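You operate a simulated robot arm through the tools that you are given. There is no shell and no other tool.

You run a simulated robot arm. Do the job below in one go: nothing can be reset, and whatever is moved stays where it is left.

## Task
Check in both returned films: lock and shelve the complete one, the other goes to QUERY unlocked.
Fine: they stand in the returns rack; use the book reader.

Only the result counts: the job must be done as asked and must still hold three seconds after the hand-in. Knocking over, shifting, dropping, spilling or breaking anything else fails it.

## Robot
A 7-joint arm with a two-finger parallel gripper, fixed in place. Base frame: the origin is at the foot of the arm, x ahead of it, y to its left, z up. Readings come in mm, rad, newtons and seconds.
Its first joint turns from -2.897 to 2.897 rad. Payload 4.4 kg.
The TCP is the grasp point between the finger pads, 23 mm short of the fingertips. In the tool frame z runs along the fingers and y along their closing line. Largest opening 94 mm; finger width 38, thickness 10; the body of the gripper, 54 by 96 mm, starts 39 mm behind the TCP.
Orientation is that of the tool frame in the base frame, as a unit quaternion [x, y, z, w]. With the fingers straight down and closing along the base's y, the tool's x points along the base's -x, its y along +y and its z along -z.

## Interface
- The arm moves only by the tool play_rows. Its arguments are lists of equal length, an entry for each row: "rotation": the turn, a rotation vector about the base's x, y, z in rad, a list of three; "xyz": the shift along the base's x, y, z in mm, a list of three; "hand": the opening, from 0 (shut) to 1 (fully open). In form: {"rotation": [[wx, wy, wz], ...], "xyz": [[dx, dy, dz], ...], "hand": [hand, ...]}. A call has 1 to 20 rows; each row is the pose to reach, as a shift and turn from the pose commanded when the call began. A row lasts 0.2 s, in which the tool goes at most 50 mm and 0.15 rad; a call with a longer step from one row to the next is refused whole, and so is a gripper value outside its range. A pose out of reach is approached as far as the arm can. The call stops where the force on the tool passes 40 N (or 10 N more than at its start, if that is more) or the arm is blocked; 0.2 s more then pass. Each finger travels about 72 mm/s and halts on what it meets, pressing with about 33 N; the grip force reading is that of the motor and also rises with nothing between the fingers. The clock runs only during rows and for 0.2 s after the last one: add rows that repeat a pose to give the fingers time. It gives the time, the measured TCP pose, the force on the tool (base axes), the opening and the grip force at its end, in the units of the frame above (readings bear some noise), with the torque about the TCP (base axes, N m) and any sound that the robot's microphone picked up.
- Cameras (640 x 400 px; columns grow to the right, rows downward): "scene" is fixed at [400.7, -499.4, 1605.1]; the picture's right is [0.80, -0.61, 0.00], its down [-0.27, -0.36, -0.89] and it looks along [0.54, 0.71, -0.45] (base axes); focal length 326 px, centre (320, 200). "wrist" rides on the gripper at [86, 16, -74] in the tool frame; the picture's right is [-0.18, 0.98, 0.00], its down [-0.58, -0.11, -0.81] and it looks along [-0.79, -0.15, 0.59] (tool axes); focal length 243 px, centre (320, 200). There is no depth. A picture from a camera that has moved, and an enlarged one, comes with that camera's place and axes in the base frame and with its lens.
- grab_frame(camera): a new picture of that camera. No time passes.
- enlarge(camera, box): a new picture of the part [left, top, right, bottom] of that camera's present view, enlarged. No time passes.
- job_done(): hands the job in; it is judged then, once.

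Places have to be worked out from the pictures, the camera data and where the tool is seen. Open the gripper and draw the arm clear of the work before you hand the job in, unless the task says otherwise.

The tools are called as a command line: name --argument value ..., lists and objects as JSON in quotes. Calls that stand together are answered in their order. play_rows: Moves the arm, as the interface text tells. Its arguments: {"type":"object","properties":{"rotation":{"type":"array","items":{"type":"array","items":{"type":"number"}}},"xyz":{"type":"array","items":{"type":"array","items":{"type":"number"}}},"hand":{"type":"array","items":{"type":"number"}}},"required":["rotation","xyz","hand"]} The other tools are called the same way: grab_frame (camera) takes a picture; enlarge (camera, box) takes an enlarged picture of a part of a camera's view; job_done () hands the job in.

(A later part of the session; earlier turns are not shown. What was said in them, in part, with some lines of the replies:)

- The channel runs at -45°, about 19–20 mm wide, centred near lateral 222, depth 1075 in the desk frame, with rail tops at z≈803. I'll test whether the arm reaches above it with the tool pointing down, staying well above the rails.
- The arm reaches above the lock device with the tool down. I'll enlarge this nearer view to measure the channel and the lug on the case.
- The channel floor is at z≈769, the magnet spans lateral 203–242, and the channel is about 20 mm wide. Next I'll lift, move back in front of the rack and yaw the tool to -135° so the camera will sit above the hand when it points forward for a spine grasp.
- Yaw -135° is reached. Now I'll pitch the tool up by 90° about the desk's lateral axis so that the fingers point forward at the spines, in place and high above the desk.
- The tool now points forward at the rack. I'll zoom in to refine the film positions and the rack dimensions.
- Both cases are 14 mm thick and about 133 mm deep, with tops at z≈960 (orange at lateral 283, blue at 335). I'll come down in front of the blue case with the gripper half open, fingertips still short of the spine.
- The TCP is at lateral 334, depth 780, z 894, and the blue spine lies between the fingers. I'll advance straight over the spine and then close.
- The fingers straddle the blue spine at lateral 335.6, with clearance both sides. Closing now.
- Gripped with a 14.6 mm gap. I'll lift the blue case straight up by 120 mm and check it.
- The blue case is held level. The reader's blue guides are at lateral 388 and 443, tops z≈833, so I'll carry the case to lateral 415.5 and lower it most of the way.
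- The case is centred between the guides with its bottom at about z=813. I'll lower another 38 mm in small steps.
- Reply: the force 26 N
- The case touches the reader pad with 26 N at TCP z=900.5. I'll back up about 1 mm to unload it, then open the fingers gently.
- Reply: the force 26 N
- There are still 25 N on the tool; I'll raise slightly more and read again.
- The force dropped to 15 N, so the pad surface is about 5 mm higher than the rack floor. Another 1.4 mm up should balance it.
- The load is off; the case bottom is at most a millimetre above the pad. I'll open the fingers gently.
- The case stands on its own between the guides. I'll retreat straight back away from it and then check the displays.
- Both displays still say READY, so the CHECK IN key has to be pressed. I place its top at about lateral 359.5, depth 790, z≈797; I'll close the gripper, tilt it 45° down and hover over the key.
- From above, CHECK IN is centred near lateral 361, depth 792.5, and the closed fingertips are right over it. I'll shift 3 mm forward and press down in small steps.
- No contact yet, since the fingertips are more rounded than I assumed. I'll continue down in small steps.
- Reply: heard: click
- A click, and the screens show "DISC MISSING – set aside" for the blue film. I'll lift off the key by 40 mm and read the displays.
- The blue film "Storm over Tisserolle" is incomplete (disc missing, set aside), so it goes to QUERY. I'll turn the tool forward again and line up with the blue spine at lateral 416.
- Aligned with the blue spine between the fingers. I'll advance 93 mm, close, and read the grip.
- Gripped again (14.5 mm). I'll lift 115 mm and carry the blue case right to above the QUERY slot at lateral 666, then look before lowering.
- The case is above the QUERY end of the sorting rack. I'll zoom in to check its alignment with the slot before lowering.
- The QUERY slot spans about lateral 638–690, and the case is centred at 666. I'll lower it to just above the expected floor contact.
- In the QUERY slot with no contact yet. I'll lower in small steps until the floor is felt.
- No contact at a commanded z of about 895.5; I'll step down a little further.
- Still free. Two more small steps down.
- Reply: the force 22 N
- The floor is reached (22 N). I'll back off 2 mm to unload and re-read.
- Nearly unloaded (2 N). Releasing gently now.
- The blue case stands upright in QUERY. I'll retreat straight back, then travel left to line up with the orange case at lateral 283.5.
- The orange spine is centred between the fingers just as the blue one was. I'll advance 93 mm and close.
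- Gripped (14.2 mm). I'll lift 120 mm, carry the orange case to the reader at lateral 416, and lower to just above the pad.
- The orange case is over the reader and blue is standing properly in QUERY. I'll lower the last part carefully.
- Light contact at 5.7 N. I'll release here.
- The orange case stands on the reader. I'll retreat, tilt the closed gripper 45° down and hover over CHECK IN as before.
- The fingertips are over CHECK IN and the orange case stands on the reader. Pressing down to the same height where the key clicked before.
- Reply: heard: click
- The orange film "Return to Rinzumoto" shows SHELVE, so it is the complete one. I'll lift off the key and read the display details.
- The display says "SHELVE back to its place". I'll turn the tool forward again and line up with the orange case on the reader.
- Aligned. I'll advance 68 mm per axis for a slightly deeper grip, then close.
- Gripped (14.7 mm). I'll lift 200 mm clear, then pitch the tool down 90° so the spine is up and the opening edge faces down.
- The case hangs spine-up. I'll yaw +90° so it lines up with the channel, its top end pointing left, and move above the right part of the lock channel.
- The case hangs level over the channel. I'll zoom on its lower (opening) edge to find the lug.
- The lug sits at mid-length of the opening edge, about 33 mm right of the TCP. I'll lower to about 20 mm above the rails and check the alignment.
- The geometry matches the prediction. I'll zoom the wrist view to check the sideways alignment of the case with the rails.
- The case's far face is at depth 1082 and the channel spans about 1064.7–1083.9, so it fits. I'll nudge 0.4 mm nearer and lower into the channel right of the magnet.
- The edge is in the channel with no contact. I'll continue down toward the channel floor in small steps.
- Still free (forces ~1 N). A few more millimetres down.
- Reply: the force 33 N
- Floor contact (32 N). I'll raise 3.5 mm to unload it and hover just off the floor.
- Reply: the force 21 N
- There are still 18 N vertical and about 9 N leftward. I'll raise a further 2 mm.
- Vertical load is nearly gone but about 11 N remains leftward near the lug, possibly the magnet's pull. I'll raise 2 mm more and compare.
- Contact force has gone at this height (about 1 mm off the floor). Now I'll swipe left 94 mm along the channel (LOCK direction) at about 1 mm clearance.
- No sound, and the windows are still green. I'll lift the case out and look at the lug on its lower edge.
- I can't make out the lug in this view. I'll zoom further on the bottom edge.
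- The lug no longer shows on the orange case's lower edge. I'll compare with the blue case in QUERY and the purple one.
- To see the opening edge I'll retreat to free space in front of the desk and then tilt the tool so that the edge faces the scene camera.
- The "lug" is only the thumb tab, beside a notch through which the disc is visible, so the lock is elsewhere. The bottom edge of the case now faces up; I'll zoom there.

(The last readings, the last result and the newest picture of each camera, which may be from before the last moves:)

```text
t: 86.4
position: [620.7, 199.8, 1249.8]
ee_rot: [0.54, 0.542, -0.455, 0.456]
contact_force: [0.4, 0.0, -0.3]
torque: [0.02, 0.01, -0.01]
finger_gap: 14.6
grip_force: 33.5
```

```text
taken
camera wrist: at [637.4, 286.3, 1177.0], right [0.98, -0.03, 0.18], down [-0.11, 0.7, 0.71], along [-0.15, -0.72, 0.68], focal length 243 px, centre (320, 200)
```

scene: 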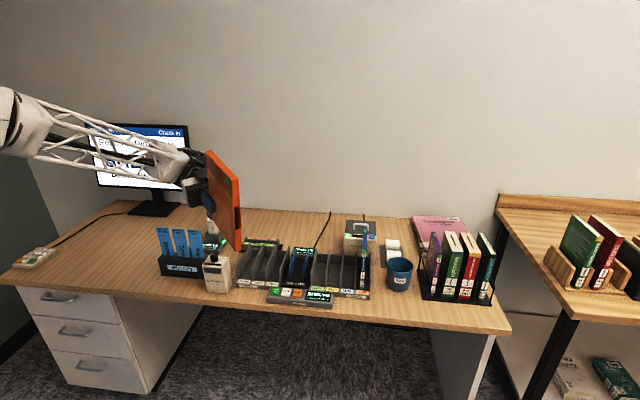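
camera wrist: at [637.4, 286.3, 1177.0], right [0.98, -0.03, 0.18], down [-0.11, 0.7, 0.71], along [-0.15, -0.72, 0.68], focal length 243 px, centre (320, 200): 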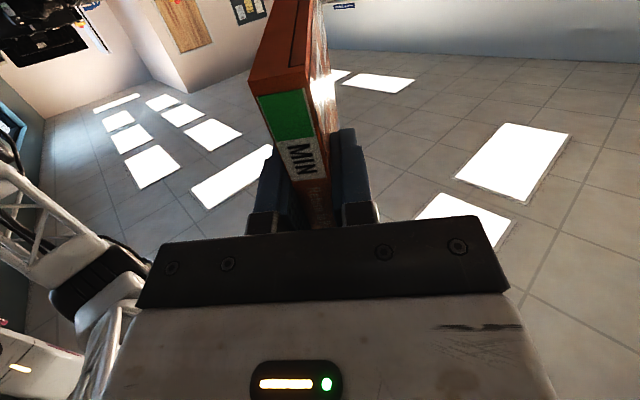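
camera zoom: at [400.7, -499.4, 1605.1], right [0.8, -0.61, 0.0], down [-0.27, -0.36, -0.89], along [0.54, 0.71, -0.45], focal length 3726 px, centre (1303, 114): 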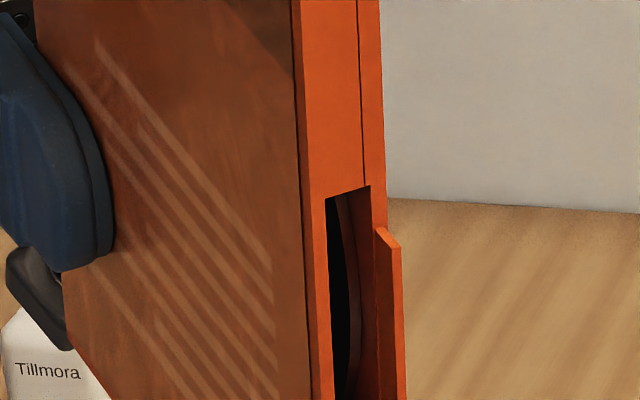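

The only features are the thumb tab and notch, and the bottom edge is flush. The lock channel (about 143 mm long) matches the case's bottom width, so the case most likely goes through it standing upright. I'll put the case back in its returns slot and regrasp it from the top, so first I undo the tilt.

play_rows --rotation '[[0.14, 0, 0], [0.28, 0, 0], [0.42, 0, 0], [0.56, 0, 0], [0.7, 0, 0], [0.84, 0, 0], [0.98, 0, 0], [1.12, 0, 0], [1.26, 0, 0], [1.4, 0, 0], [1.4, 0, 0]]' --xyz '[[0, 0, 0], [0, 0, 0], [0, 0, 0], [0, 0, 0], [0, 0, 0], [0, 0, 0], [0, 0, 0], [0, 0, 0], [0, 0, 0], [0, 0, 0], [0, 0, 0]]' --hand '[0, 0, 0, 0, 0, 0, 0, 0, 0, 0, 0]'

play_rows --rotation '[[0, 0, -0.112], [0, 0, -0.224], [0, 0, -0.336], [0, 0, -0.449], [0, 0, -0.561], [0, 0, -0.673], [0, 0, -0.7854], [0, 0, -0.7854]]' --xyz '[[19, 22, -16], [38, 43, -33], [56, 65, -50], [75, 86, -66], [94, 108, -83], [113, 130, -100], [131.6, 151.3, -116], [131.6, 151.3, -116]]' --hand '[0, 0, 0, 0, 0, 0, 0, 0]'

play_rows --rotation '[[0.101, -0.101, 0], [0.202, -0.202, 0], [0.303, -0.303, 0], [0.404, -0.404, 0], [0.505, -0.505, 0], [0.606, -0.606, 0], [0.707, -0.707, 0], [0.808, -0.808, 0], [0.909, -0.909, 0], [1.01, -1.01, 0], [1.1107, -1.1107, 0], [1.1107, -1.1107, 0]]' --xyz '[[0, 0, 0], [0, 0, 0], [0, 0, 0], [0, 0, 0], [0, 0, 0], [0, 0, 0], [0, 0, 0], [0, 0, 0], [0, 0, 0], [0, 0, 0], [0, 0, 0], [0, 0, 0]]' --hand '[0, 0, 0, 0, 0, 0, 0, 0, 0, 0, 0, 0]'

grab_frame --camera "scene"

grab_frame --camera "wrist"

```text
t: 88.8
position: [622.2, 199.9, 1250.6]
ee_rot: [0.707, 0.707, 0.0, -0.001]
contact_force: [0.0, -0.1, -1.3]
torque: [0.05, 0.0, 0.0]
finger_gap: 14.5
grip_force: 32.5
```

```text
t: 90.6
position: [754.5, 351.0, 1133.2]
ee_rot: [0.924, 0.383, -0.001, 0.0]
contact_force: [0.4, 0.8, -0.5]
torque: [0.03, -0.01, 0.0]
finger_gap: 14.5
grip_force: 33.1
```

```text
t: 93.2
position: [753.3, 350.9, 1133.9]
ee_rot: [0.653, 0.27, 0.654, -0.27]
contact_force: [0.3, 0.4, -0.3]
torque: [-0.03, 0.01, 0.01]
finger_gap: 14.3
grip_force: 33.0
```

```text
taken
```

scene: 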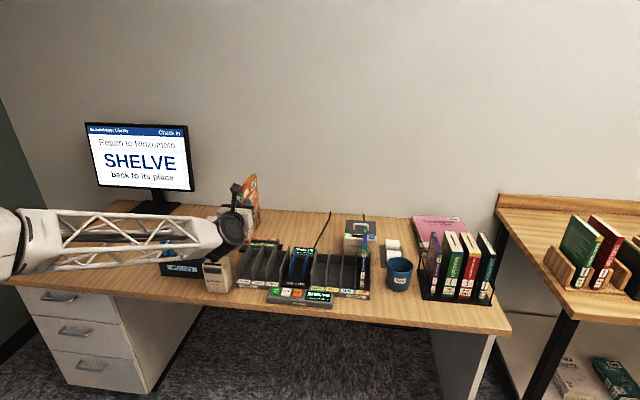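

```text
taken
camera wrist: at [712.7, 286.0, 1219.8], right [0.7, -0.7, -0.18], down [-0.65, -0.49, -0.58], along [0.32, 0.52, -0.79], focal length 243 px, centre (320, 200)
```

wrist: 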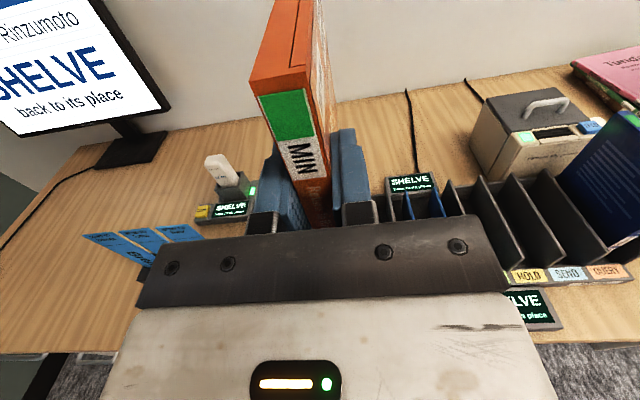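

The case is upright again. I'll advance over the returns slot at lateral 283.5 and lower it nearly to the floor.

play_rows --rotation '[[0, 0, 0], [0, 0, 0], [0, 0, 0], [0, 0, 0], [0, 0, 0], [0, 0, 0], [0, 0, 0], [0, 0, 0], [0, 0, 0], [0, 0, 0], [0, 0, 0], [0, 0, 0]]' --xyz '[[22, 22, -20], [45, 45, -40], [67.9, 67.9, -60], [67.9, 67.9, -60], [67.9, 67.9, -95], [67.9, 67.9, -130], [67.9, 67.9, -165], [67.9, 67.9, -195], [67.9, 67.9, -215], [67.9, 67.9, -228], [67.9, 67.9, -233], [67.9, 67.9, -233]]' --hand '[0, 0, 0, 0, 0, 0, 0, 0, 0, 0, 0, 0]'

enlarge --camera "scene" --box '[200, 200, 360, 320]'

grab_frame --camera "wrist"

```text
t: 95.8
position: [819.5, 420.3, 899.9]
ee_rot: [0.653, 0.271, 0.654, -0.27]
contact_force: [-0.5, -0.7, 0.4]
torque: [-0.05, 0.03, 0.0]
finger_gap: 14.6
grip_force: 32.5
```

```text
3.33 times, centred on (280, 260) of scene
camera zoom: at [400.7, -499.4, 1605.1], right [0.8, -0.61, 0.0], down [-0.27, -0.36, -0.89], along [0.54, 0.71, -0.45], focal length 1087 px, centre (453, 0)
```

zoom: 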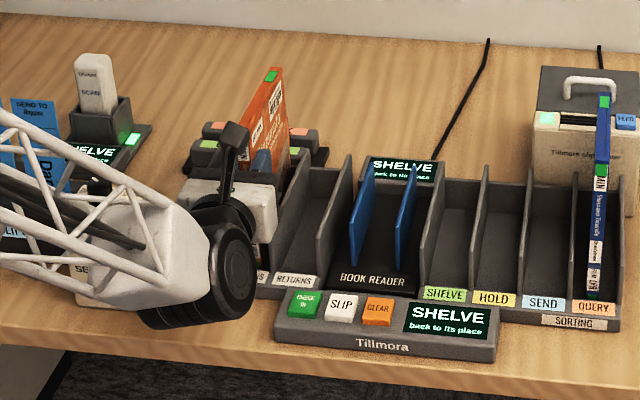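

```text
taken
camera wrist: at [779.5, 354.5, 985.9], right [0.7, -0.7, -0.18], down [-0.65, -0.49, -0.58], along [0.31, 0.52, -0.79], focal length 243 px, centre (320, 200)
```

wrist: 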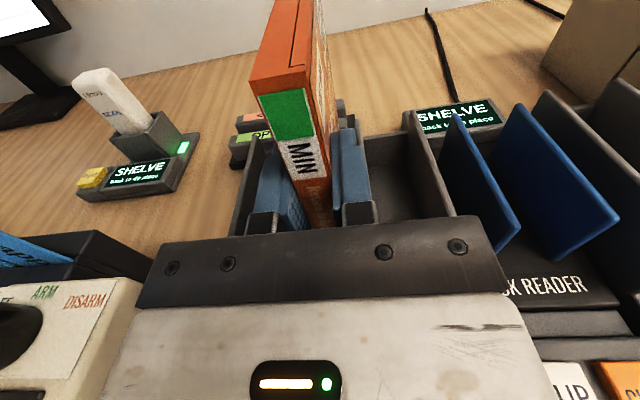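

No contact yet at commanded z≈900.7. I'll lower in small steps and read the force.

play_rows --rotation '[[0, 0, 0], [0, 0, 0], [0, 0, 0]]' --xyz '[[0, 0, -1.5], [0, 0, -3], [0, 0, -3]]' --hand '[0, 0, 0]'

play_rows --rotation '[[0, 0, 0], [0, 0, 0]]' --xyz '[[0, 0, -1], [0, 0, -1]]' --hand '[0, 0]'

```text
t: 96.6
position: [819.9, 418.6, 896.0]
ee_rot: [0.653, 0.27, 0.654, -0.27]
contact_force: [-0.3, 0.0, 5.8]
torque: [-0.12, 0.11, 0.0]
finger_gap: 14.6
grip_force: 33.4
```

```text
t: 97.2
position: [821.6, 419.6, 896.1]
ee_rot: [0.653, 0.271, 0.654, -0.27]
contact_force: [0.6, -1.6, 8.6]
torque: [-0.19, 0.01, 0.01]
finger_gap: 14.4
grip_force: 33.3
```

It's touching down (8.6 N). I'll raise 0.8 mm and release gently.

play_rows --rotation '[[0, 0, 0], [0, 0, 0], [0, 0, 0], [0, 0, 0], [0, 0, 0], [0, 0, 0], [0, 0, 0]]' --xyz '[[0, 0, 0.8], [0, 0, 0.8], [0, 0, 0.8], [0, 0, 0.8], [0, 0, 0.8], [0, 0, 0.8], [0, 0, 0.8]]' --hand '[0, 0, 0.2, 0.3, 0.4, 0.5, 0.5]'

grab_frame --camera "wrist"

```text
t: 98.8
position: [819.6, 419.8, 896.0]
ee_rot: [0.653, 0.271, 0.654, -0.27]
contact_force: [0.2, 0.1, 0.0]
torque: [-0.02, -0.02, 0.02]
finger_gap: 46.8
grip_force: 0.0
```

```text
taken
camera wrist: at [779.2, 353.8, 982.6], right [0.7, -0.7, -0.18], down [-0.65, -0.49, -0.58], along [0.31, 0.52, -0.79], focal length 243 px, centre (320, 200)
```

wrist: 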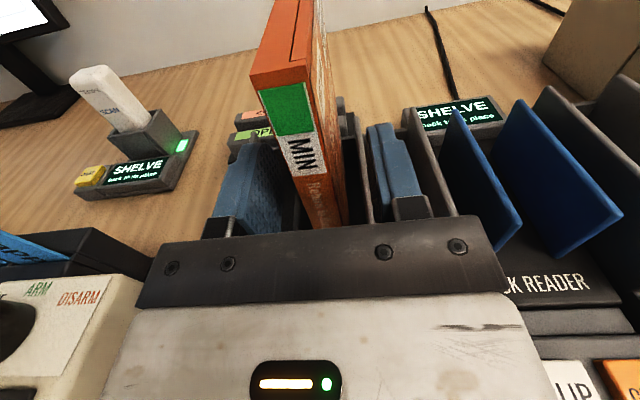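

The orange case stands in its returns slot again. I'll back out, rise, and pitch the tool straight down for a top grasp.

play_rows --rotation '[[0, 0, 0], [0, 0, 0], [0, 0, 0], [0, 0, 0], [0, 0, 0], [0, 0, 0], [0, 0, 0], [0, 0, 0], [0, 0, 0]]' --xyz '[[-12, -12, 0], [-28, -28, 0], [-47, -47, 0], [-70, -70, 15], [-80, -80, 58], [-80, -80, 103], [-80, -80, 150], [-80, -80, 195], [-80, -80, 240]]' --hand '[0.5, 0.5, 0.5, 0.5, 0.5, 0.5, 0.5, 0.5, 0.5]'

play_rows --rotation '[[-0.101, 0.101, 0], [-0.202, 0.202, 0], [-0.303, 0.303, 0], [-0.404, 0.404, 0], [-0.505, 0.505, 0], [-0.606, 0.606, 0], [-0.707, 0.707, 0], [-0.808, 0.808, 0], [-0.909, 0.909, 0], [-1.01, 1.01, 0], [-1.1107, 1.1107, 0], [-1.1107, 1.1107, 0]]' --xyz '[[0, 0, 0], [0, 0, 0], [0, 0, 0], [0, 0, 0], [0, 0, 0], [0, 0, 0], [0, 0, 0], [0, 0, 0], [0, 0, 0], [0, 0, 0], [0, 0, 0], [0, 0, 0]]' --hand '[0.5, 0.5, 0.5, 0.5, 0.5, 0.5, 0.5, 0.5, 0.5, 0.5, 0.5, 0.5]'

grab_frame --camera "scene"

```text
t: 100.8
position: [740.3, 337.3, 1137.6]
ee_rot: [0.653, 0.271, 0.653, -0.27]
contact_force: [0.4, 0.1, -0.3]
torque: [0.0, -0.07, -0.02]
finger_gap: 47.2
grip_force: 0.1
```

```text
t: 103.4
position: [740.9, 339.3, 1137.7]
ee_rot: [0.924, 0.383, 0.0, 0.0]
contact_force: [0.0, 0.3, 1.1]
torque: [-0.04, 0.01, 0.02]
finger_gap: 47.0
grip_force: 0.1
```

```text
taken
```

scene: 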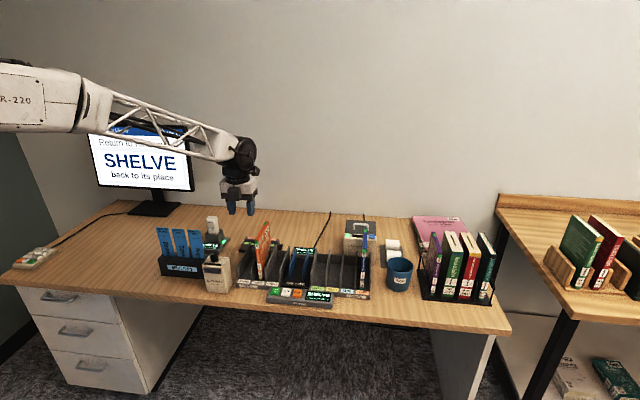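

I'll yaw the tool by 180° in two stages, to +45°, moving above the orange case's top.

play_rows --rotation '[[0, 0, 0.1428], [0, 0, 0.2856], [0, 0, 0.4284], [0, 0, 0.5712], [0, 0, 0.714], [0, 0, 0.8568], [0, 0, 0.9996], [0, 0, 1.1424], [0, 0, 1.2852], [0, 0, 1.428], [0, 0, 1.5708]]' --xyz '[[0, 0, 0], [0, 0, 0], [0, 0, 0], [0, 0, 0], [0, 0, 0], [0, 0, 0], [0, 0, 0], [0, 0, 0], [0, 0, 0], [0, 0, 0], [0, 0, 0]]' --hand '[0.5, 0.5, 0.5, 0.5, 0.5, 0.5, 0.5, 0.5, 0.5, 0.5, 0.5]'

play_rows --rotation '[[0, 0, 0.1428], [0, 0, 0.2856], [0, 0, 0.4284], [0, 0, 0.5712], [0, 0, 0.714], [0, 0, 0.8568], [0, 0, 0.9996], [0, 0, 1.1424], [0, 0, 1.2852], [0, 0, 1.428], [0, 0, 1.5708], [0, 0, 1.5708]]' --xyz '[[10.5, 10.5, 0], [21, 21, 0], [31.6, 31.6, 0], [42, 42, 0], [52.7, 52.7, 0], [63, 63, 0], [73.8, 73.8, 0], [84, 84, 0], [95, 95, -20], [105.5, 105.5, -50], [116, 116, -77.5], [116, 116, -77.5]]' --hand '[0.5, 0.5, 0.5, 0.5, 0.5, 0.5, 0.5, 0.5, 0.5, 0.5, 0.5, 0.5]'

grab_frame --camera "wrist"

enlarge --camera "scene" --box '[220, 170, 340, 260]'

```text
t: 105.8
position: [741.0, 339.2, 1138.3]
ee_rot: [0.38, 0.925, 0.0, 0.0]
contact_force: [-0.1, -0.4, 0.2]
torque: [-0.03, 0.01, 0.02]
finger_gap: 47.0
grip_force: 0.1
```

```text
t: 108.4
position: [856.6, 456.1, 1060.8]
ee_rot: [-0.383, 0.924, 0.0, 0.0]
contact_force: [-0.7, 0.0, 0.2]
torque: [-0.01, 0.01, 0.03]
finger_gap: 47.2
grip_force: 0.1
```

```text
taken
camera wrist: at [783.8, 405.6, 1134.4], right [-0.57, 0.82, 0.0], down [0.49, 0.34, 0.81], along [0.66, 0.46, -0.59], focal length 243 px, centre (320, 200)
```

wrist: 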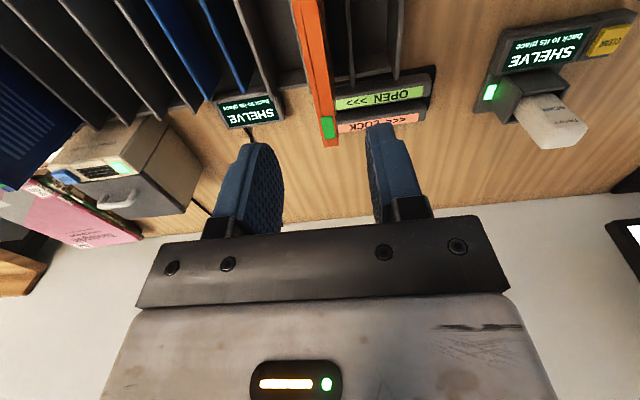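

```text
4.44 times, centred on (280, 215) of scene
camera zoom: at [400.7, -499.4, 1605.1], right [0.8, -0.61, 0.0], down [-0.27, -0.36, -0.89], along [0.54, 0.71, -0.45], focal length 1449 px, centre (498, 133)
```

zoom: 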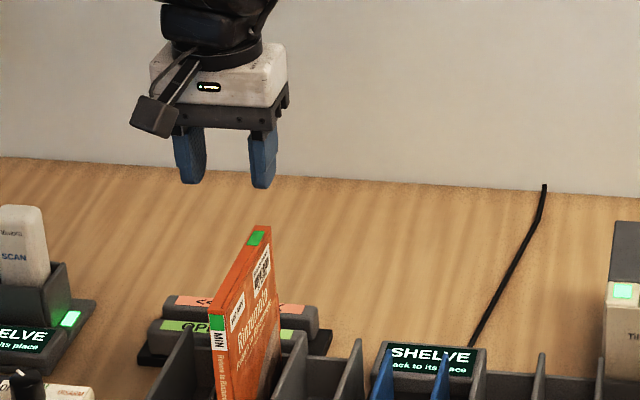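

The case top is centred under the open fingers (lateral ~284). I'll descend so the pads cover the top 50 mm and close.

play_rows --rotation '[[0, 0, 0], [0, 0, 0], [0, 0, 0], [0, 0, 0], [0, 0, 0], [0, 0, 0], [0, 0, 0], [0, 0, 0], [0, 0, 0]]' --xyz '[[0, 0, -35], [0, 0, -70], [0, 0, -100], [0, 0, -118], [0, 0, -128], [0, 0, -128], [0, 0, -128], [0, 0, -128], [0, 0, -128]]' --hand '[0.5, 0.5, 0.5, 0.5, 0.5, 0.4, 0.2, 0, 0]'

grab_frame --camera "wrist"

enlarge --camera "scene" --box '[220, 190, 340, 280]'

```text
t: 110.4
position: [856.6, 456.3, 932.7]
ee_rot: [-0.384, 0.923, 0.0, 0.001]
contact_force: [0.1, 0.0, -0.1]
torque: [0.07, -0.02, -0.01]
finger_gap: 13.9
grip_force: 33.4
```

```text
taken
camera wrist: at [784.7, 404.3, 1006.8], right [-0.57, 0.82, 0.0], down [0.49, 0.33, 0.81], along [0.66, 0.46, -0.59], focal length 243 px, centre (320, 200)
```

wrist: 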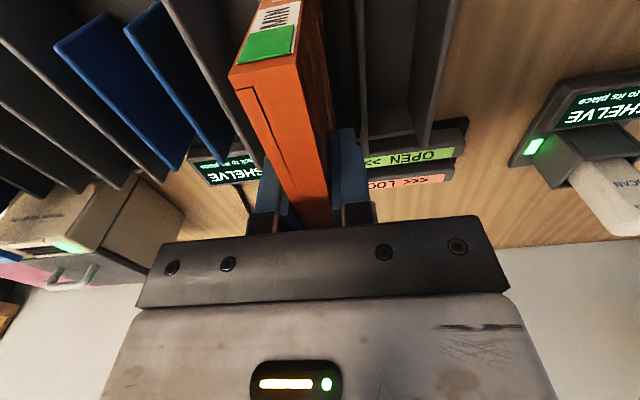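

```text
4.44 times, centred on (280, 235) of scene
camera zoom: at [400.7, -499.4, 1605.1], right [0.8, -0.61, 0.0], down [-0.27, -0.36, -0.89], along [0.54, 0.71, -0.45], focal length 1449 px, centre (498, 44)
```

zoom: 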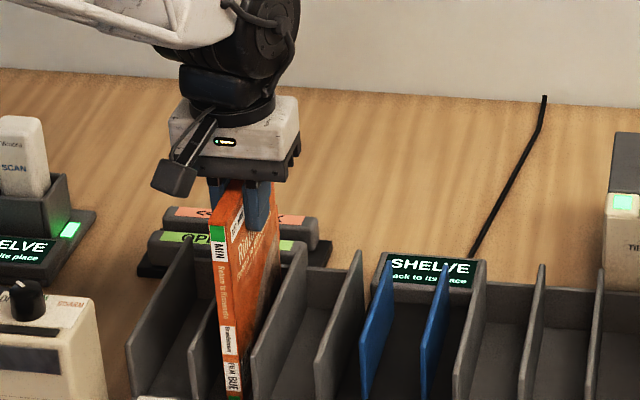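

Gripped from the top (13.9 mm). I'll lift it 160 mm, yaw -90° so the cover faces the front, and move to the right part of the lock channel.

play_rows --rotation '[[0, 0, 0], [0, 0, 0], [0, 0, 0], [0, 0, 0], [0, 0, 0], [0, 0, 0]]' --xyz '[[0, 0, 15], [0, 0, 50], [0, 0, 90], [0, 0, 130], [0, 0, 160], [0, 0, 160]]' --hand '[0, 0, 0, 0, 0, 0]'

play_rows --rotation '[[0, 0, -0.1428], [0, 0, -0.2856], [0, 0, -0.4284], [0, 0, -0.5712], [0, 0, -0.714], [0, 0, -0.8568], [0, 0, -0.9996], [0, 0, -1.1424], [0, 0, -1.2852], [0, 0, -1.428], [0, 0, -1.5708], [0, 0, -1.5708]]' --xyz '[[10.3, 8.7, 0], [20.5, 17.3, 0], [30.8, 26, 0], [41, 34.7, 0], [51.4, 43.3, 0], [61.6, 52, 0], [71.9, 60.6, 0], [82.2, 69.3, 0], [92.5, 78, 0], [102.7, 86.6, 0], [113, 95.3, 0], [113, 95.3, 0]]' --hand '[0, 0, 0, 0, 0, 0, 0, 0, 0, 0, 0, 0]'

grab_frame --camera "scene"

enlarge --camera "scene" --box '[210, 170, 340, 270]'

grab_frame --camera "wrist"

```text
t: 111.8
position: [855.3, 455.2, 1095.8]
ee_rot: [-0.384, 0.923, 0.0, -0.001]
contact_force: [-0.3, -0.9, -0.8]
torque: [0.0, -0.04, -0.02]
finger_gap: 14.0
grip_force: 33.4
```

```text
t: 114.4
position: [969.3, 550.0, 1092.1]
ee_rot: [0.382, 0.924, 0.001, 0.0]
contact_force: [-0.4, 0.8, -1.0]
torque: [0.0, 0.0, 0.03]
finger_gap: 14.1
grip_force: 32.7
```

```text
taken
```

scene: 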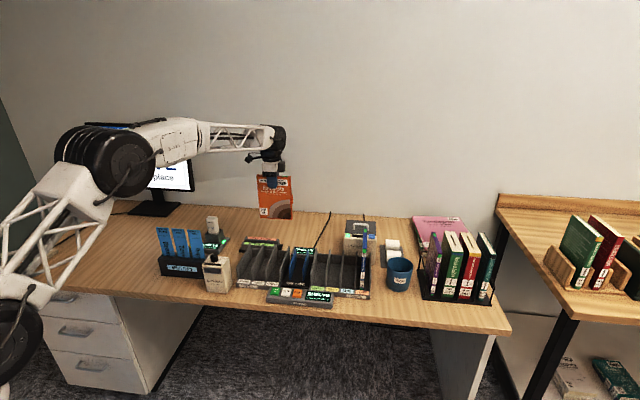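

```text
4.00 times, centred on (275, 220) of scene
camera zoom: at [400.7, -499.4, 1605.1], right [0.8, -0.61, 0.0], down [-0.27, -0.36, -0.89], along [0.54, 0.71, -0.45], focal length 1304 px, centre (500, 120)
```

zoom: 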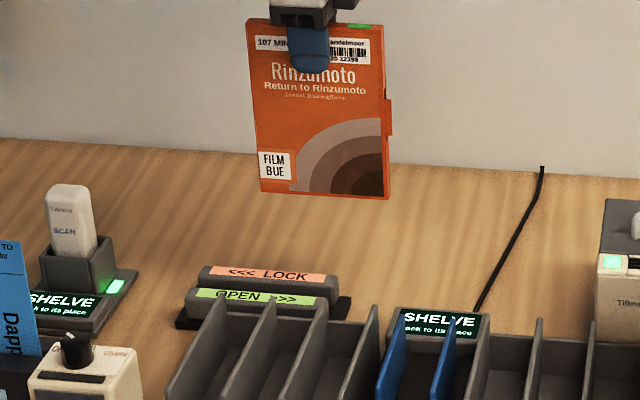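

```text
taken
camera wrist: at [920.7, 621.2, 1165.9], right [0.83, 0.56, 0.0], down [0.33, -0.49, 0.81], along [0.46, -0.67, -0.59], focal length 243 px, centre (320, 200)
```

wrist: 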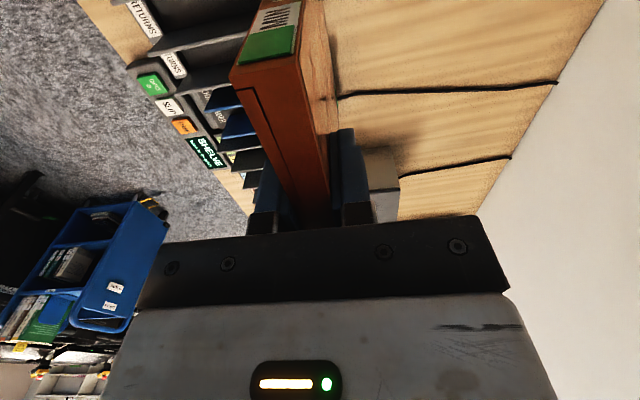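

The case hangs upright with its cover to the front. The reader display's rear-left corner is near lateral 369, so I'll shift 12 mm left for clearance and lower to just above the rails.

play_rows --rotation '[[0, 0, 0], [0, 0, 0], [0, 0, 0], [0, 0, 0], [0, 0, 0], [0, 0, 0]]' --xyz '[[-8.5, 8.5, -20], [-8.5, 8.5, -55], [-8.5, 8.5, -90], [-8.5, 8.5, -105], [-8.5, 8.5, -112], [-8.5, 8.5, -112]]' --hand '[0, 0, 0, 0, 0, 0]'

grab_frame --camera "wrist"

enlarge --camera "wrist" --box '[230, 0, 390, 120]'

enlarge --camera "scene" --box '[225, 190, 321, 260]'

```text
t: 115.8
position: [961.8, 558.6, 979.3]
ee_rot: [0.382, 0.924, -0.001, 0.0]
contact_force: [0.3, -0.9, -1.3]
torque: [-0.02, -0.02, 0.01]
finger_gap: 13.6
grip_force: 32.3
```

```text
taken
camera wrist: at [913.1, 629.7, 1054.7], right [0.82, 0.57, 0.0], down [0.33, -0.49, 0.81], along [0.46, -0.66, -0.59], focal length 243 px, centre (320, 200)
```

wrist: 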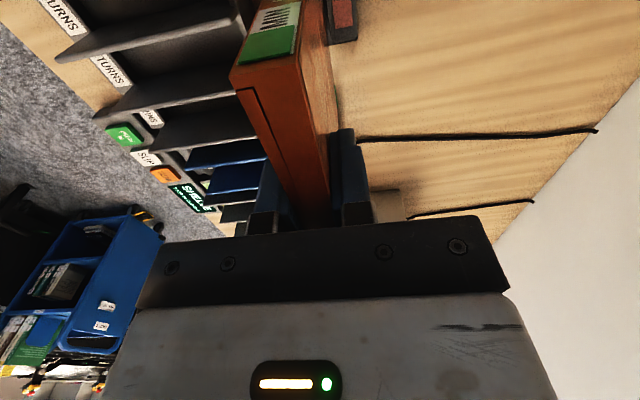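

```text
3.33 times, centred on (310, 60) of wrist
camera zoom: at [913.1, 629.7, 1054.7], right [0.82, 0.57, 0.0], down [0.33, -0.49, 0.81], along [0.46, -0.66, -0.59], focal length 809 px, centre (353, 667)
```

zoom: 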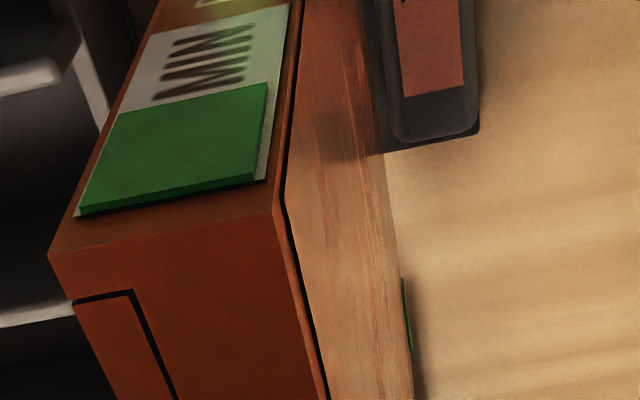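

```text
5.71 times, centred on (273, 225) of scene
camera zoom: at [400.7, -499.4, 1605.1], right [0.8, -0.61, 0.0], down [-0.27, -0.36, -0.89], along [0.54, 0.71, -0.45], focal length 1863 px, centre (589, 57)
```

zoom: 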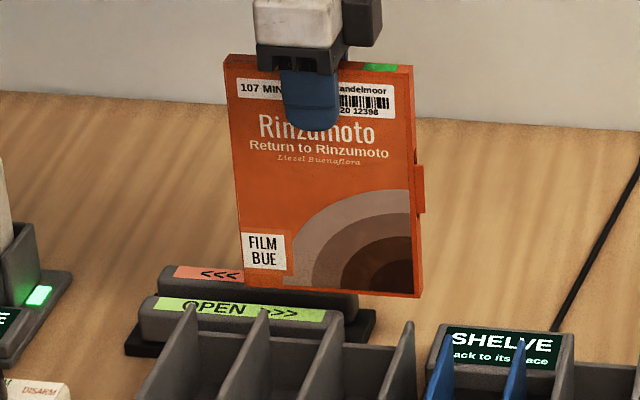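

The case's far face is at depth ~1082, inside the channel's 1083.9. I'll lower it into the channel in steps.

play_rows --rotation '[[0, 0, 0], [0, 0, 0], [0, 0, 0], [0, 0, 0], [0, 0, 0], [0, 0, 0]]' --xyz '[[-0.2, -0.2, -8], [-0.2, -0.2, -16], [-0.2, -0.2, -24], [-0.2, -0.2, -32], [-0.2, -0.2, -40], [-0.2, -0.2, -40]]' --hand '[0, 0, 0, 0, 0, 0]'

enlarge --camera "scene" --box '[225, 190, 321, 260]'

```text
t: 117.2
position: [961.0, 557.4, 940.7]
ee_rot: [0.382, 0.924, 0.0, 0.0]
contact_force: [-0.2, -0.1, -0.8]
torque: [0.01, -0.02, 0.03]
finger_gap: 14.0
grip_force: 33.1
```

```text
5.71 times, centred on (273, 225) of scene
camera zoom: at [400.7, -499.4, 1605.1], right [0.8, -0.61, 0.0], down [-0.27, -0.36, -0.89], along [0.54, 0.71, -0.45], focal length 1863 px, centre (589, 57)
```

zoom: 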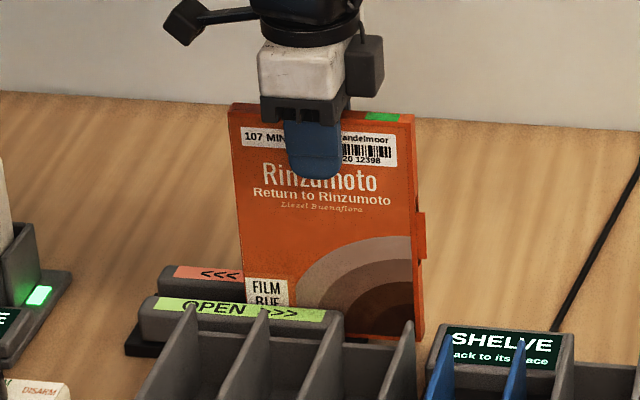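

It's in the channel without contact. I'll feel for the floor in small steps.

play_rows --rotation '[[0, 0, 0], [0, 0, 0], [0, 0, 0]]' --xyz '[[0, 0, -2.5], [0, 0, -5], [0, 0, -5]]' --hand '[0, 0, 0]'

play_rows --rotation '[[0, 0, 0], [0, 0, 0]]' --xyz '[[0, 0, -1.5], [0, 0, -1.5]]' --hand '[0, 0]'

```text
t: 118.0
position: [961.0, 559.6, 938.8]
ee_rot: [0.381, 0.924, 0.002, 0.0]
contact_force: [-1.5, -1.0, 25.9]
torque: [0.23, 0.44, 0.01]
finger_gap: 13.7
grip_force: 33.2
```

```text
t: 118.6
position: [960.6, 559.0, 933.9]
ee_rot: [0.382, 0.924, 0.0, 0.0]
contact_force: [4.1, -2.1, 26.9]
torque: [0.28, 0.04, -0.11]
finger_gap: 14.3
grip_force: 33.3
```

Floor contact at about 26 N. I'll raise 2 mm to lighten the contact and read again.

play_rows --rotation '[[0, 0, 0], [0, 0, 0]]' --xyz '[[0, 0, 1.8], [0, 0, 1.8]]' --hand '[0, 0]'

```text
t: 119.2
position: [960.3, 558.3, 934.5]
ee_rot: [0.382, 0.924, 0.0, 0.0]
contact_force: [3.2, 2.9, 17.1]
torque: [0.68, -0.32, -0.11]
finger_gap: 13.9
grip_force: 33.3
```

play_rows --rotation '[[0, 0, 0], [0, 0, 0]]' --xyz '[[0, 0, 1.4], [0, 0, 1.4]]' --hand '[0, 0]'

```text
t: 119.8
position: [960.1, 557.9, 934.9]
ee_rot: [0.381, 0.924, 0.0, 0.0]
contact_force: [0.0, 0.7, 0.2]
torque: [0.05, -0.05, -0.03]
finger_gap: 14.0
grip_force: 32.4
```

The case now just hovers on the channel floor. Swiping left 142 mm in the LOCK direction.

play_rows --rotation '[[0, 0, 0], [0, 0, 0], [0, 0, 0], [0, 0, 0], [0, 0, 0], [0, 0, 0], [0, 0, 0], [0, 0, 0], [0, 0, 0], [0, 0, 0], [0, 0, 0], [0, 0, 0], [0, 0, 0], [0, 0, 0]]' --xyz '[[-4, 4, -0.3], [-12, 12, -0.3], [-20, 20, -0.3], [-28, 28, -0.3], [-36, 36, -0.3], [-44, 44, -0.3], [-52, 52, -0.3], [-60, 60, -0.3], [-68, 68, -0.3], [-76, 76, -0.3], [-84, 84, -0.3], [-92, 92, -0.3], [-100.4, 100.4, -0.3], [-100.4, 100.4, -0.3]]' --hand '[0, 0, 0, 0, 0, 0, 0, 0, 0, 0, 0, 0, 0, 0]'

enlarge --camera "scene" --box '[205, 190, 301, 260]'

grab_frame --camera "wrist"

```text
t: 122.8
position: [859.0, 660.0, 935.6]
ee_rot: [0.382, 0.924, 0.001, 0.0]
contact_force: [0.4, -0.4, -1.8]
torque: [0.0, 0.02, -0.03]
finger_gap: 13.8
grip_force: 33.2
```

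```text
5.71 times, centred on (253, 225) of scene
camera zoom: at [400.7, -499.4, 1605.1], right [0.8, -0.61, 0.0], down [-0.27, -0.36, -0.89], along [0.54, 0.71, -0.45], focal length 1863 px, centre (703, 57)
```

zoom: 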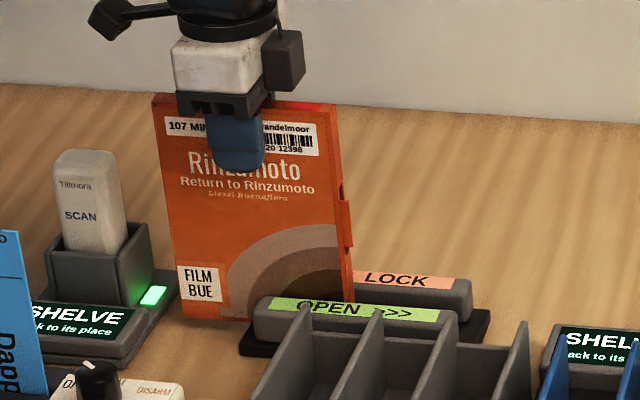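

```text
taken
camera wrist: at [810.1, 730.7, 1010.0], right [0.82, 0.57, 0.0], down [0.33, -0.49, 0.81], along [0.46, -0.66, -0.59], focal length 243 px, centre (320, 200)
```

wrist: 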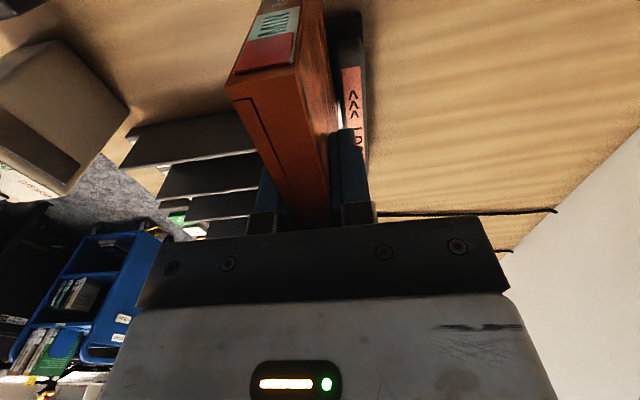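

The windows have turned red, so the orange film is locked (and green blue-film is unlocked). I'll lift it straight out of the channel, then yaw back +90° and carry it above the SHELVE slot.

play_rows --rotation '[[0, 0, 0], [0, 0, 0], [0, 0, 0], [0, 0, 0], [0, 0, 0], [0, 0, 0]]' --xyz '[[0, 0, 12], [0, 0, 45], [0, 0, 85], [0, 0, 125], [0, 0, 160], [0, 0, 160]]' --hand '[0, 0, 0, 0, 0, 0]'

play_rows --rotation '[[0, 0, 0.131], [0, 0, 0.262], [0, 0, 0.393], [0, 0, 0.524], [0, 0, 0.654], [0, 0, 0.785], [0, 0, 0.916], [0, 0, 1.047], [0, 0, 1.178], [0, 0, 1.309], [0, 0, 1.44], [0, 0, 1.5708], [0, 0, 1.5708]]' --xyz '[[12.1, -30.2, 0], [24.3, -60.3, 0], [36.4, -90.5, 0], [48.6, -120.7, 0], [60.7, -150.8, 0], [72.9, -181, 0], [85, -211.2, 0], [97.1, -241.3, 0], [109.3, -271.5, 0], [121.4, -301.7, 0], [133.6, -331.8, 0], [145.7, -362, 0], [145.7, -362, 0]]' --hand '[0, 0, 0, 0, 0, 0, 0, 0, 0, 0, 0, 0, 0]'

grab_frame --camera "wrist"

grab_frame --camera "scene"

enlarge --camera "scene" --box '[270, 180, 390, 300]'

```text
t: 124.2
position: [859.7, 663.1, 1096.7]
ee_rot: [0.382, 0.924, 0.0, 0.001]
contact_force: [-0.3, 0.0, -1.0]
torque: [-0.01, -0.02, -0.02]
finger_gap: 13.9
grip_force: 32.9
```

```text
t: 127.0
position: [1008.0, 297.8, 1093.7]
ee_rot: [-0.384, 0.923, 0.0, 0.0]
contact_force: [0.3, -0.4, -0.8]
torque: [0.01, -0.01, 0.02]
finger_gap: 14.1
grip_force: 33.0
```

```text
taken
camera wrist: at [936.4, 246.1, 1167.7], right [-0.57, 0.82, 0.0], down [0.49, 0.34, 0.81], along [0.66, 0.46, -0.59], focal length 243 px, centre (320, 200)
```

wrist: 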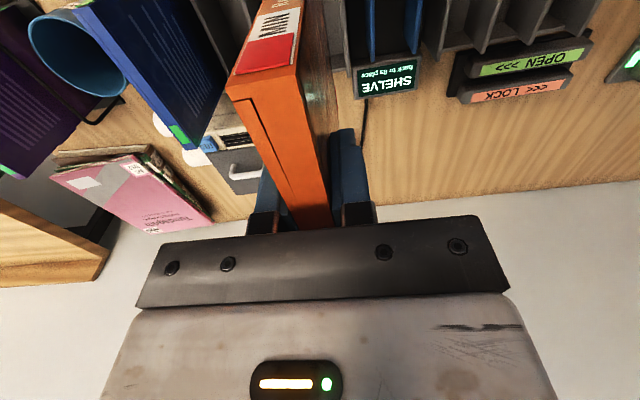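

```text
taken
```

scene: 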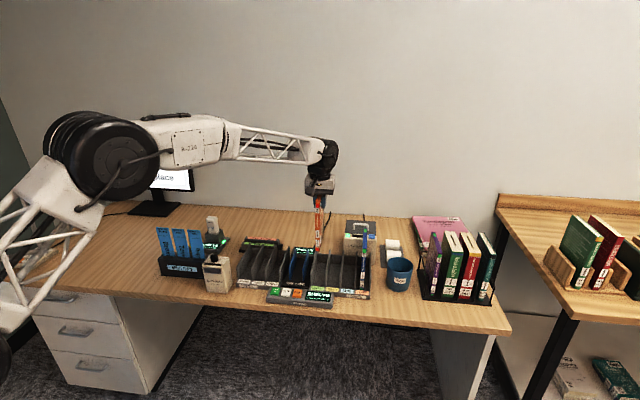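

```text
3.33 times, centred on (330, 240) of scene
camera zoom: at [400.7, -499.4, 1605.1], right [0.8, -0.61, 0.0], down [-0.27, -0.36, -0.89], along [0.54, 0.71, -0.45], focal length 1087 px, centre (287, 67)
```

zoom: 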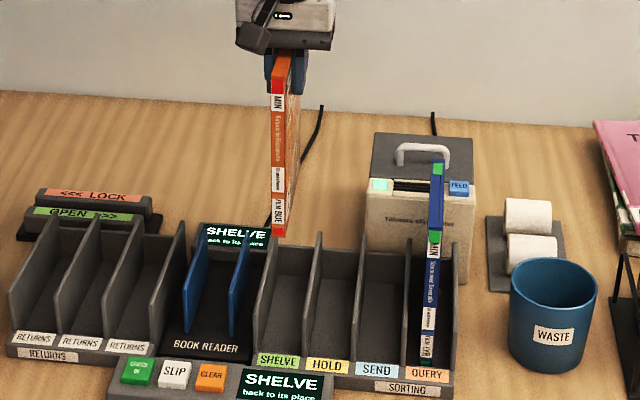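

The case is centred over the SHELVE slot (lateral ~472–530). I'll lower it most of the way.

play_rows --rotation '[[0, 0, 0], [0, 0, 0], [0, 0, 0], [0, 0, 0], [0, 0, 0], [0, 0, 0], [0, 0, 0], [0, 0, 0]]' --xyz '[[0, 0, -35], [0, 0, -70], [0, 0, -100], [0, 0, -125], [0, 0, -145], [0, 0, -155], [0, 0, -161], [0, 0, -161]]' --hand '[0, 0, 0, 0, 0, 0, 0, 0]'

enlarge --camera "scene" --box '[270, 200, 390, 300]'

grab_frame --camera "wrist"

```text
t: 128.8
position: [1006.0, 299.2, 934.2]
ee_rot: [-0.383, 0.924, 0.0, 0.0]
contact_force: [-0.5, 0.9, -1.0]
torque: [-0.02, 0.02, -0.01]
finger_gap: 14.2
grip_force: 32.8
```

```text
4.00 times, centred on (330, 250) of scene
camera zoom: at [400.7, -499.4, 1605.1], right [0.8, -0.61, 0.0], down [-0.27, -0.36, -0.89], along [0.54, 0.71, -0.45], focal length 1304 px, centre (280, 0)
```

zoom: 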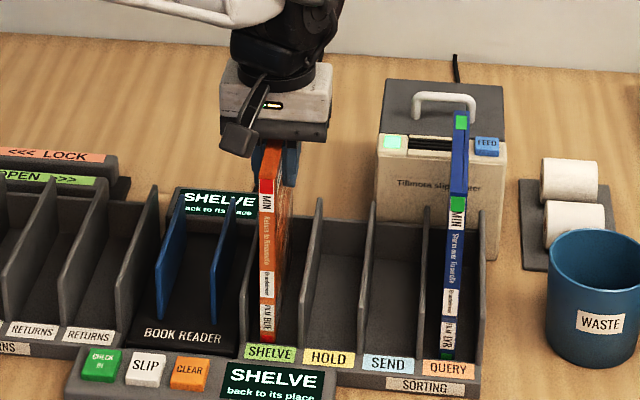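

```text
taken
camera wrist: at [934.3, 248.2, 1008.5], right [-0.57, 0.82, 0.0], down [0.49, 0.33, 0.81], along [0.66, 0.46, -0.59], focal length 243 px, centre (320, 200)
```

wrist: 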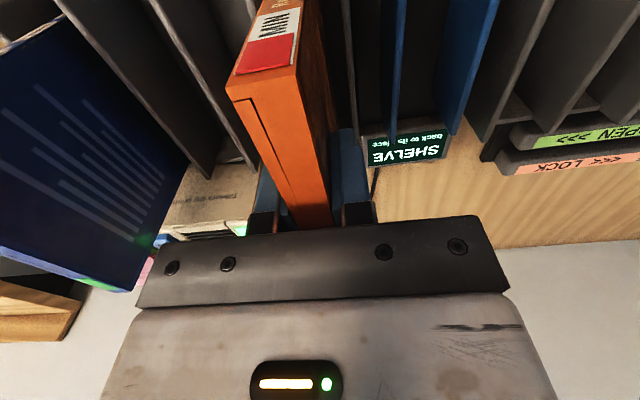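

The case is in the SHELVE slot, hovering slightly above the floor. I'll feel for the floor with small steps.

play_rows --rotation '[[0, 0, 0], [0, 0, 0], [0, 0, 0]]' --xyz '[[0, 0, -1.2], [0, 0, -2.4], [0, 0, -2.4]]' --hand '[0, 0, 0]'

play_rows --rotation '[[0, 0, 0], [0, 0, 0]]' --xyz '[[0, 0, -1.2], [0, 0, -1.2]]' --hand '[0, 0]'

```text
t: 129.6
position: [1007.5, 297.3, 931.9]
ee_rot: [-0.383, 0.924, 0.0, -0.001]
contact_force: [-0.3, 0.5, -1.2]
torque: [-0.02, -0.01, -0.03]
finger_gap: 14.1
grip_force: 33.1
```

```text
t: 130.2
position: [1008.1, 297.9, 931.3]
ee_rot: [-0.383, 0.924, -0.001, 0.0]
contact_force: [-0.8, -1.0, -0.4]
torque: [0.0, 0.0, 0.0]
finger_gap: 14.0
grip_force: 33.0
```

play_rows --rotation '[[0, 0, 0], [0, 0, 0]]' --xyz '[[0, 0, -1.2], [0, 0, -1.2]]' --hand '[0, 0]'

play_rows --rotation '[[0, 0, 0], [0, 0, 0]]' --xyz '[[0, 0, -0.8], [0, 0, -0.8]]' --hand '[0, 0]'

```text
t: 130.8
position: [1005.9, 298.2, 929.2]
ee_rot: [-0.384, 0.923, 0.0, 0.0]
contact_force: [0.8, 0.1, -1.0]
torque: [-0.02, -0.01, 0.0]
finger_gap: 13.9
grip_force: 32.4
```

```text
t: 131.4
position: [1005.7, 298.3, 929.8]
ee_rot: [-0.384, 0.923, 0.0, 0.0]
contact_force: [0.5, -0.6, -0.8]
torque: [0.04, -0.05, 0.01]
finger_gap: 14.0
grip_force: 33.1
```

Still free at commanded z≈929.6. One more millimetre at a time.

play_rows --rotation '[[0, 0, 0], [0, 0, 0]]' --xyz '[[0, 0, -1], [0, 0, -1]]' --hand '[0, 0]'

play_rows --rotation '[[0, 0, 0], [0, 0, 0]]' --xyz '[[0, 0, -0.8], [0, 0, -0.8]]' --hand '[0, 0]'

```text
t: 132.0
position: [1005.6, 297.2, 928.7]
ee_rot: [-0.383, 0.924, 0.0, -0.001]
contact_force: [1.0, 1.5, 3.6]
torque: [-0.01, 0.08, -0.02]
finger_gap: 14.0
grip_force: 32.8
```

```text
t: 132.6
position: [1003.9, 298.3, 928.4]
ee_rot: [-0.383, 0.924, 0.0, 0.0]
contact_force: [0.8, -0.9, 14.2]
torque: [-0.66, 0.58, 0.01]
finger_gap: 14.2
grip_force: 32.7
```

The floor is reached. I'll back off 0.7 mm and release gently.

play_rows --rotation '[[0, 0, 0], [0, 0, 0]]' --xyz '[[0, 0, 0.8], [0, 0, 0.8]]' --hand '[0, 0]'

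```text
t: 133.2
position: [1005.4, 297.6, 928.9]
ee_rot: [-0.383, 0.924, 0.0, 0.0]
contact_force: [-0.3, -2.6, 9.0]
torque: [0.13, -0.38, -0.08]
finger_gap: 14.3
grip_force: 32.6
```

play_rows --rotation '[[0, 0, 0], [0, 0, 0], [0, 0, 0], [0, 0, 0], [0, 0, 0], [0, 0, 0], [0, 0, 0]]' --xyz '[[0, 0, 0.6], [0, 0, 0.6], [0, 0, 0.6], [0, 0, 0.6], [0, 0, 0.6], [0, 0, 0.6], [0, 0, 0.6]]' --hand '[0, 0, 0.2, 0.3, 0.4, 0.45, 0.45]'

grab_frame --camera "wrist"

enlarge --camera "scene" --box '[270, 200, 390, 300]'

```text
t: 134.8
position: [1004.4, 297.9, 928.0]
ee_rot: [-0.384, 0.923, 0.0, 0.001]
contact_force: [-0.2, 0.8, 0.0]
torque: [0.0, -0.02, -0.01]
finger_gap: 42.3
grip_force: 0.0
```

```text
taken
camera wrist: at [933.3, 247.1, 1003.7], right [-0.57, 0.82, 0.0], down [0.49, 0.33, 0.81], along [0.66, 0.46, -0.59], focal length 243 px, centre (320, 200)
```

wrist: 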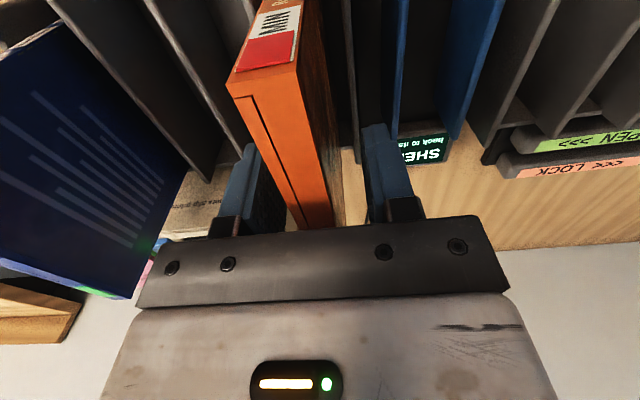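

```text
4.00 times, centred on (330, 250) of scene
camera zoom: at [400.7, -499.4, 1605.1], right [0.8, -0.61, 0.0], down [-0.27, -0.36, -0.89], along [0.54, 0.71, -0.45], focal length 1304 px, centre (280, 0)
```

zoom: 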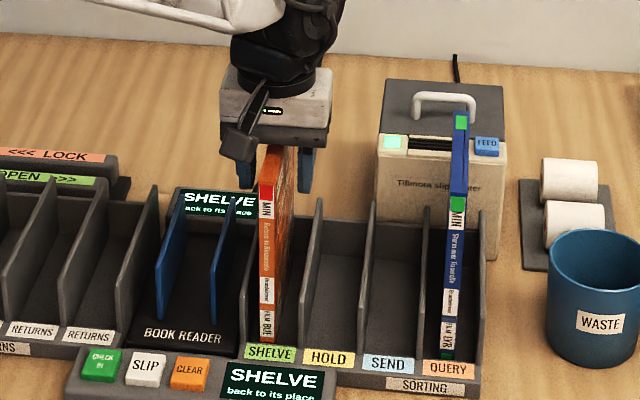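

The orange case stands freely in SHELVE with red windows. I'll rise straight up between the fingers' clearance and then move away.

play_rows --rotation '[[0, 0, 0], [0, 0, 0], [0, 0, 0], [0, 0, 0], [0, 0, 0], [0, 0, 0], [0, 0, 0], [0, 0, 0], [0, 0, 0], [0, 0, 0], [0, 0, 0], [0, 0, 0], [0, 0, 0], [0, 0, 0]]' --xyz '[[0, 0, 8], [0, 0, 25], [0, 0, 50], [0, 0, 80], [0, 0, 115], [0, 0, 150], [0, 0, 190], [-35, -15, 210], [-75, -30, 225], [-115, -45, 240], [-155, -60, 255], [-195, -75, 270], [-235, -90, 285], [-235, -90, 285]]' --hand '[0.5, 0.5, 0.5, 0.5, 0.5, 0.5, 0.5, 0.6, 0.8, 1, 1, 1, 1, 1]'

grab_frame --camera "scene"

enlarge --camera "scene" --box '[270, 205, 400, 305]'

enlarge --camera "scene" --box '[150, 205, 300, 305]'

enlarge --camera "scene" --box '[70, 110, 230, 210]'

```text
t: 137.8
position: [770.0, 207.5, 1213.4]
ee_rot: [-0.383, 0.924, 0.0, 0.001]
contact_force: [0.5, 0.2, -0.5]
torque: [0.01, 0.03, 0.02]
finger_gap: 94.2
grip_force: 0.1
```

```text
taken
```

scene: 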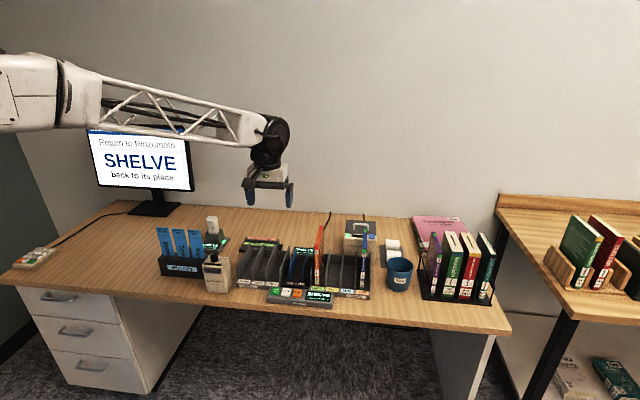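

```text
4.00 times, centred on (335, 255) of scene
camera zoom: at [400.7, -499.4, 1605.1], right [0.8, -0.61, 0.0], down [-0.27, -0.36, -0.89], along [0.54, 0.71, -0.45], focal length 1304 px, centre (260, -20)
```

zoom: 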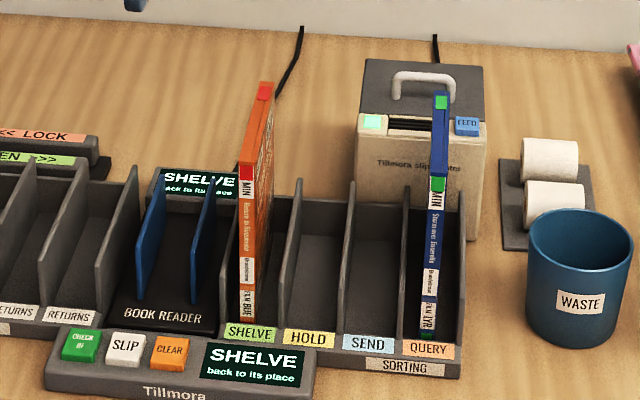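

```text
4.00 times, centred on (225, 255) of scene
camera zoom: at [400.7, -499.4, 1605.1], right [0.8, -0.61, 0.0], down [-0.27, -0.36, -0.89], along [0.54, 0.71, -0.45], focal length 1304 px, centre (700, -20)
```

zoom: 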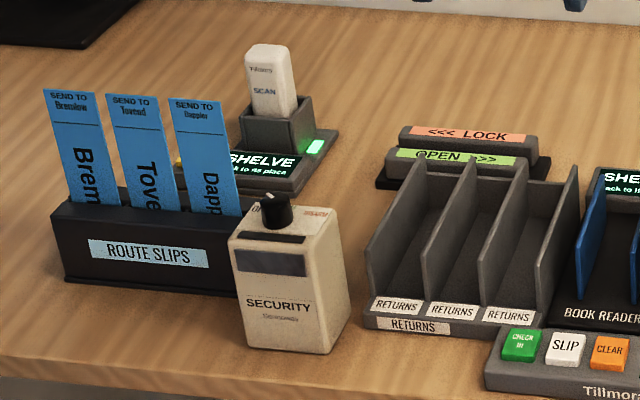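

```text
4.00 times, centred on (150, 160) of scene
camera zoom: at [400.7, -499.4, 1605.1], right [0.8, -0.61, 0.0], down [-0.27, -0.36, -0.89], along [0.54, 0.71, -0.45], focal length 1304 px, centre (1000, 360)
```

zoom: 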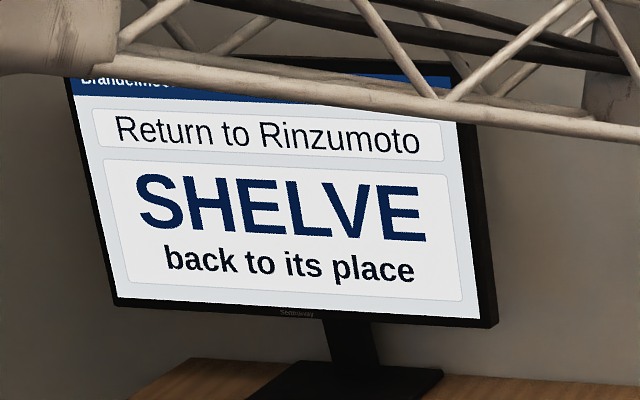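

Both films stand in their slots: orange in SHELVE with red (locked) windows, blue in QUERY with green (unlocked) windows. One last close look before handing in.

enlarge --camera "scene" --box '[300, 215, 340, 300]'

enlarge --camera "wrist" --box '[100, 0, 420, 160]'

```text
4.71 times, centred on (320, 258) of scene
camera zoom: at [400.7, -499.4, 1605.1], right [0.8, -0.61, 0.0], down [-0.27, -0.36, -0.89], along [0.54, 0.71, -0.45], focal length 1534 px, centre (320, -71)
```

zoom: 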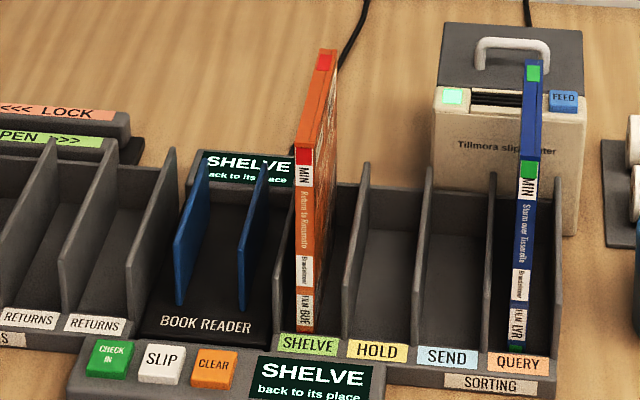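

```text
2.00 times, centred on (260, 80) of wrist
camera zoom: at [698.7, 157.0, 1287.6], right [-0.57, 0.82, 0.0], down [0.49, 0.33, 0.81], along [0.66, 0.46, -0.59], focal length 485 px, centre (440, 440)
```

zoom: 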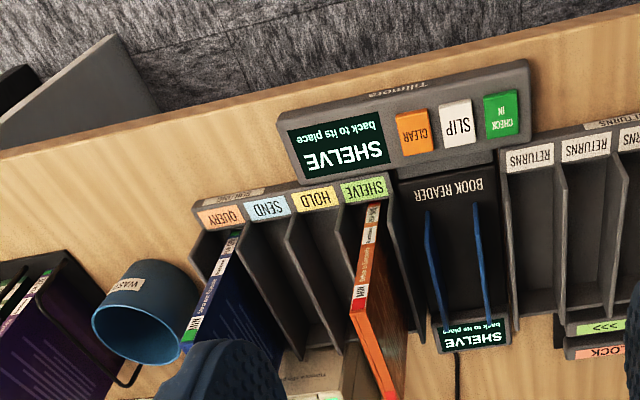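

Orange is upright in SHELVE and locked (red). Blue is upright in QUERY and unlocked (green). The gripper is open and clear, and nothing else has moved, so I'm handing in.

job_done

```text
The job is handed in.
```

Both films are checked in on the book reader, and I've handed the job in.

- **"Return to Rinzumoto" (orange):** the reader showed "SHELVE – back to its place". I locked it in the LOCK channel and stood it in the SHELVE slot. Its windows turned from green to red when it locked.
- **"Storm over Tisserolle" (blue):** the reader showed "DISC MISSING – set aside". I stood it in the QUERY slot unlocked, with its windows still green.

My first pass through the LOCK channel did not lock the orange case because I held it spine-up. I put it back in its returns slot, regrasped it from the top and passed it through upright, which worked.

In the last pictures both cases stood upright, the gripper was open and clear, and nothing else looked moved. During the failed pass the case may have pressed against the reader's rear display with about 11 N. The display sat in the same place when I compared pictures afterwards.
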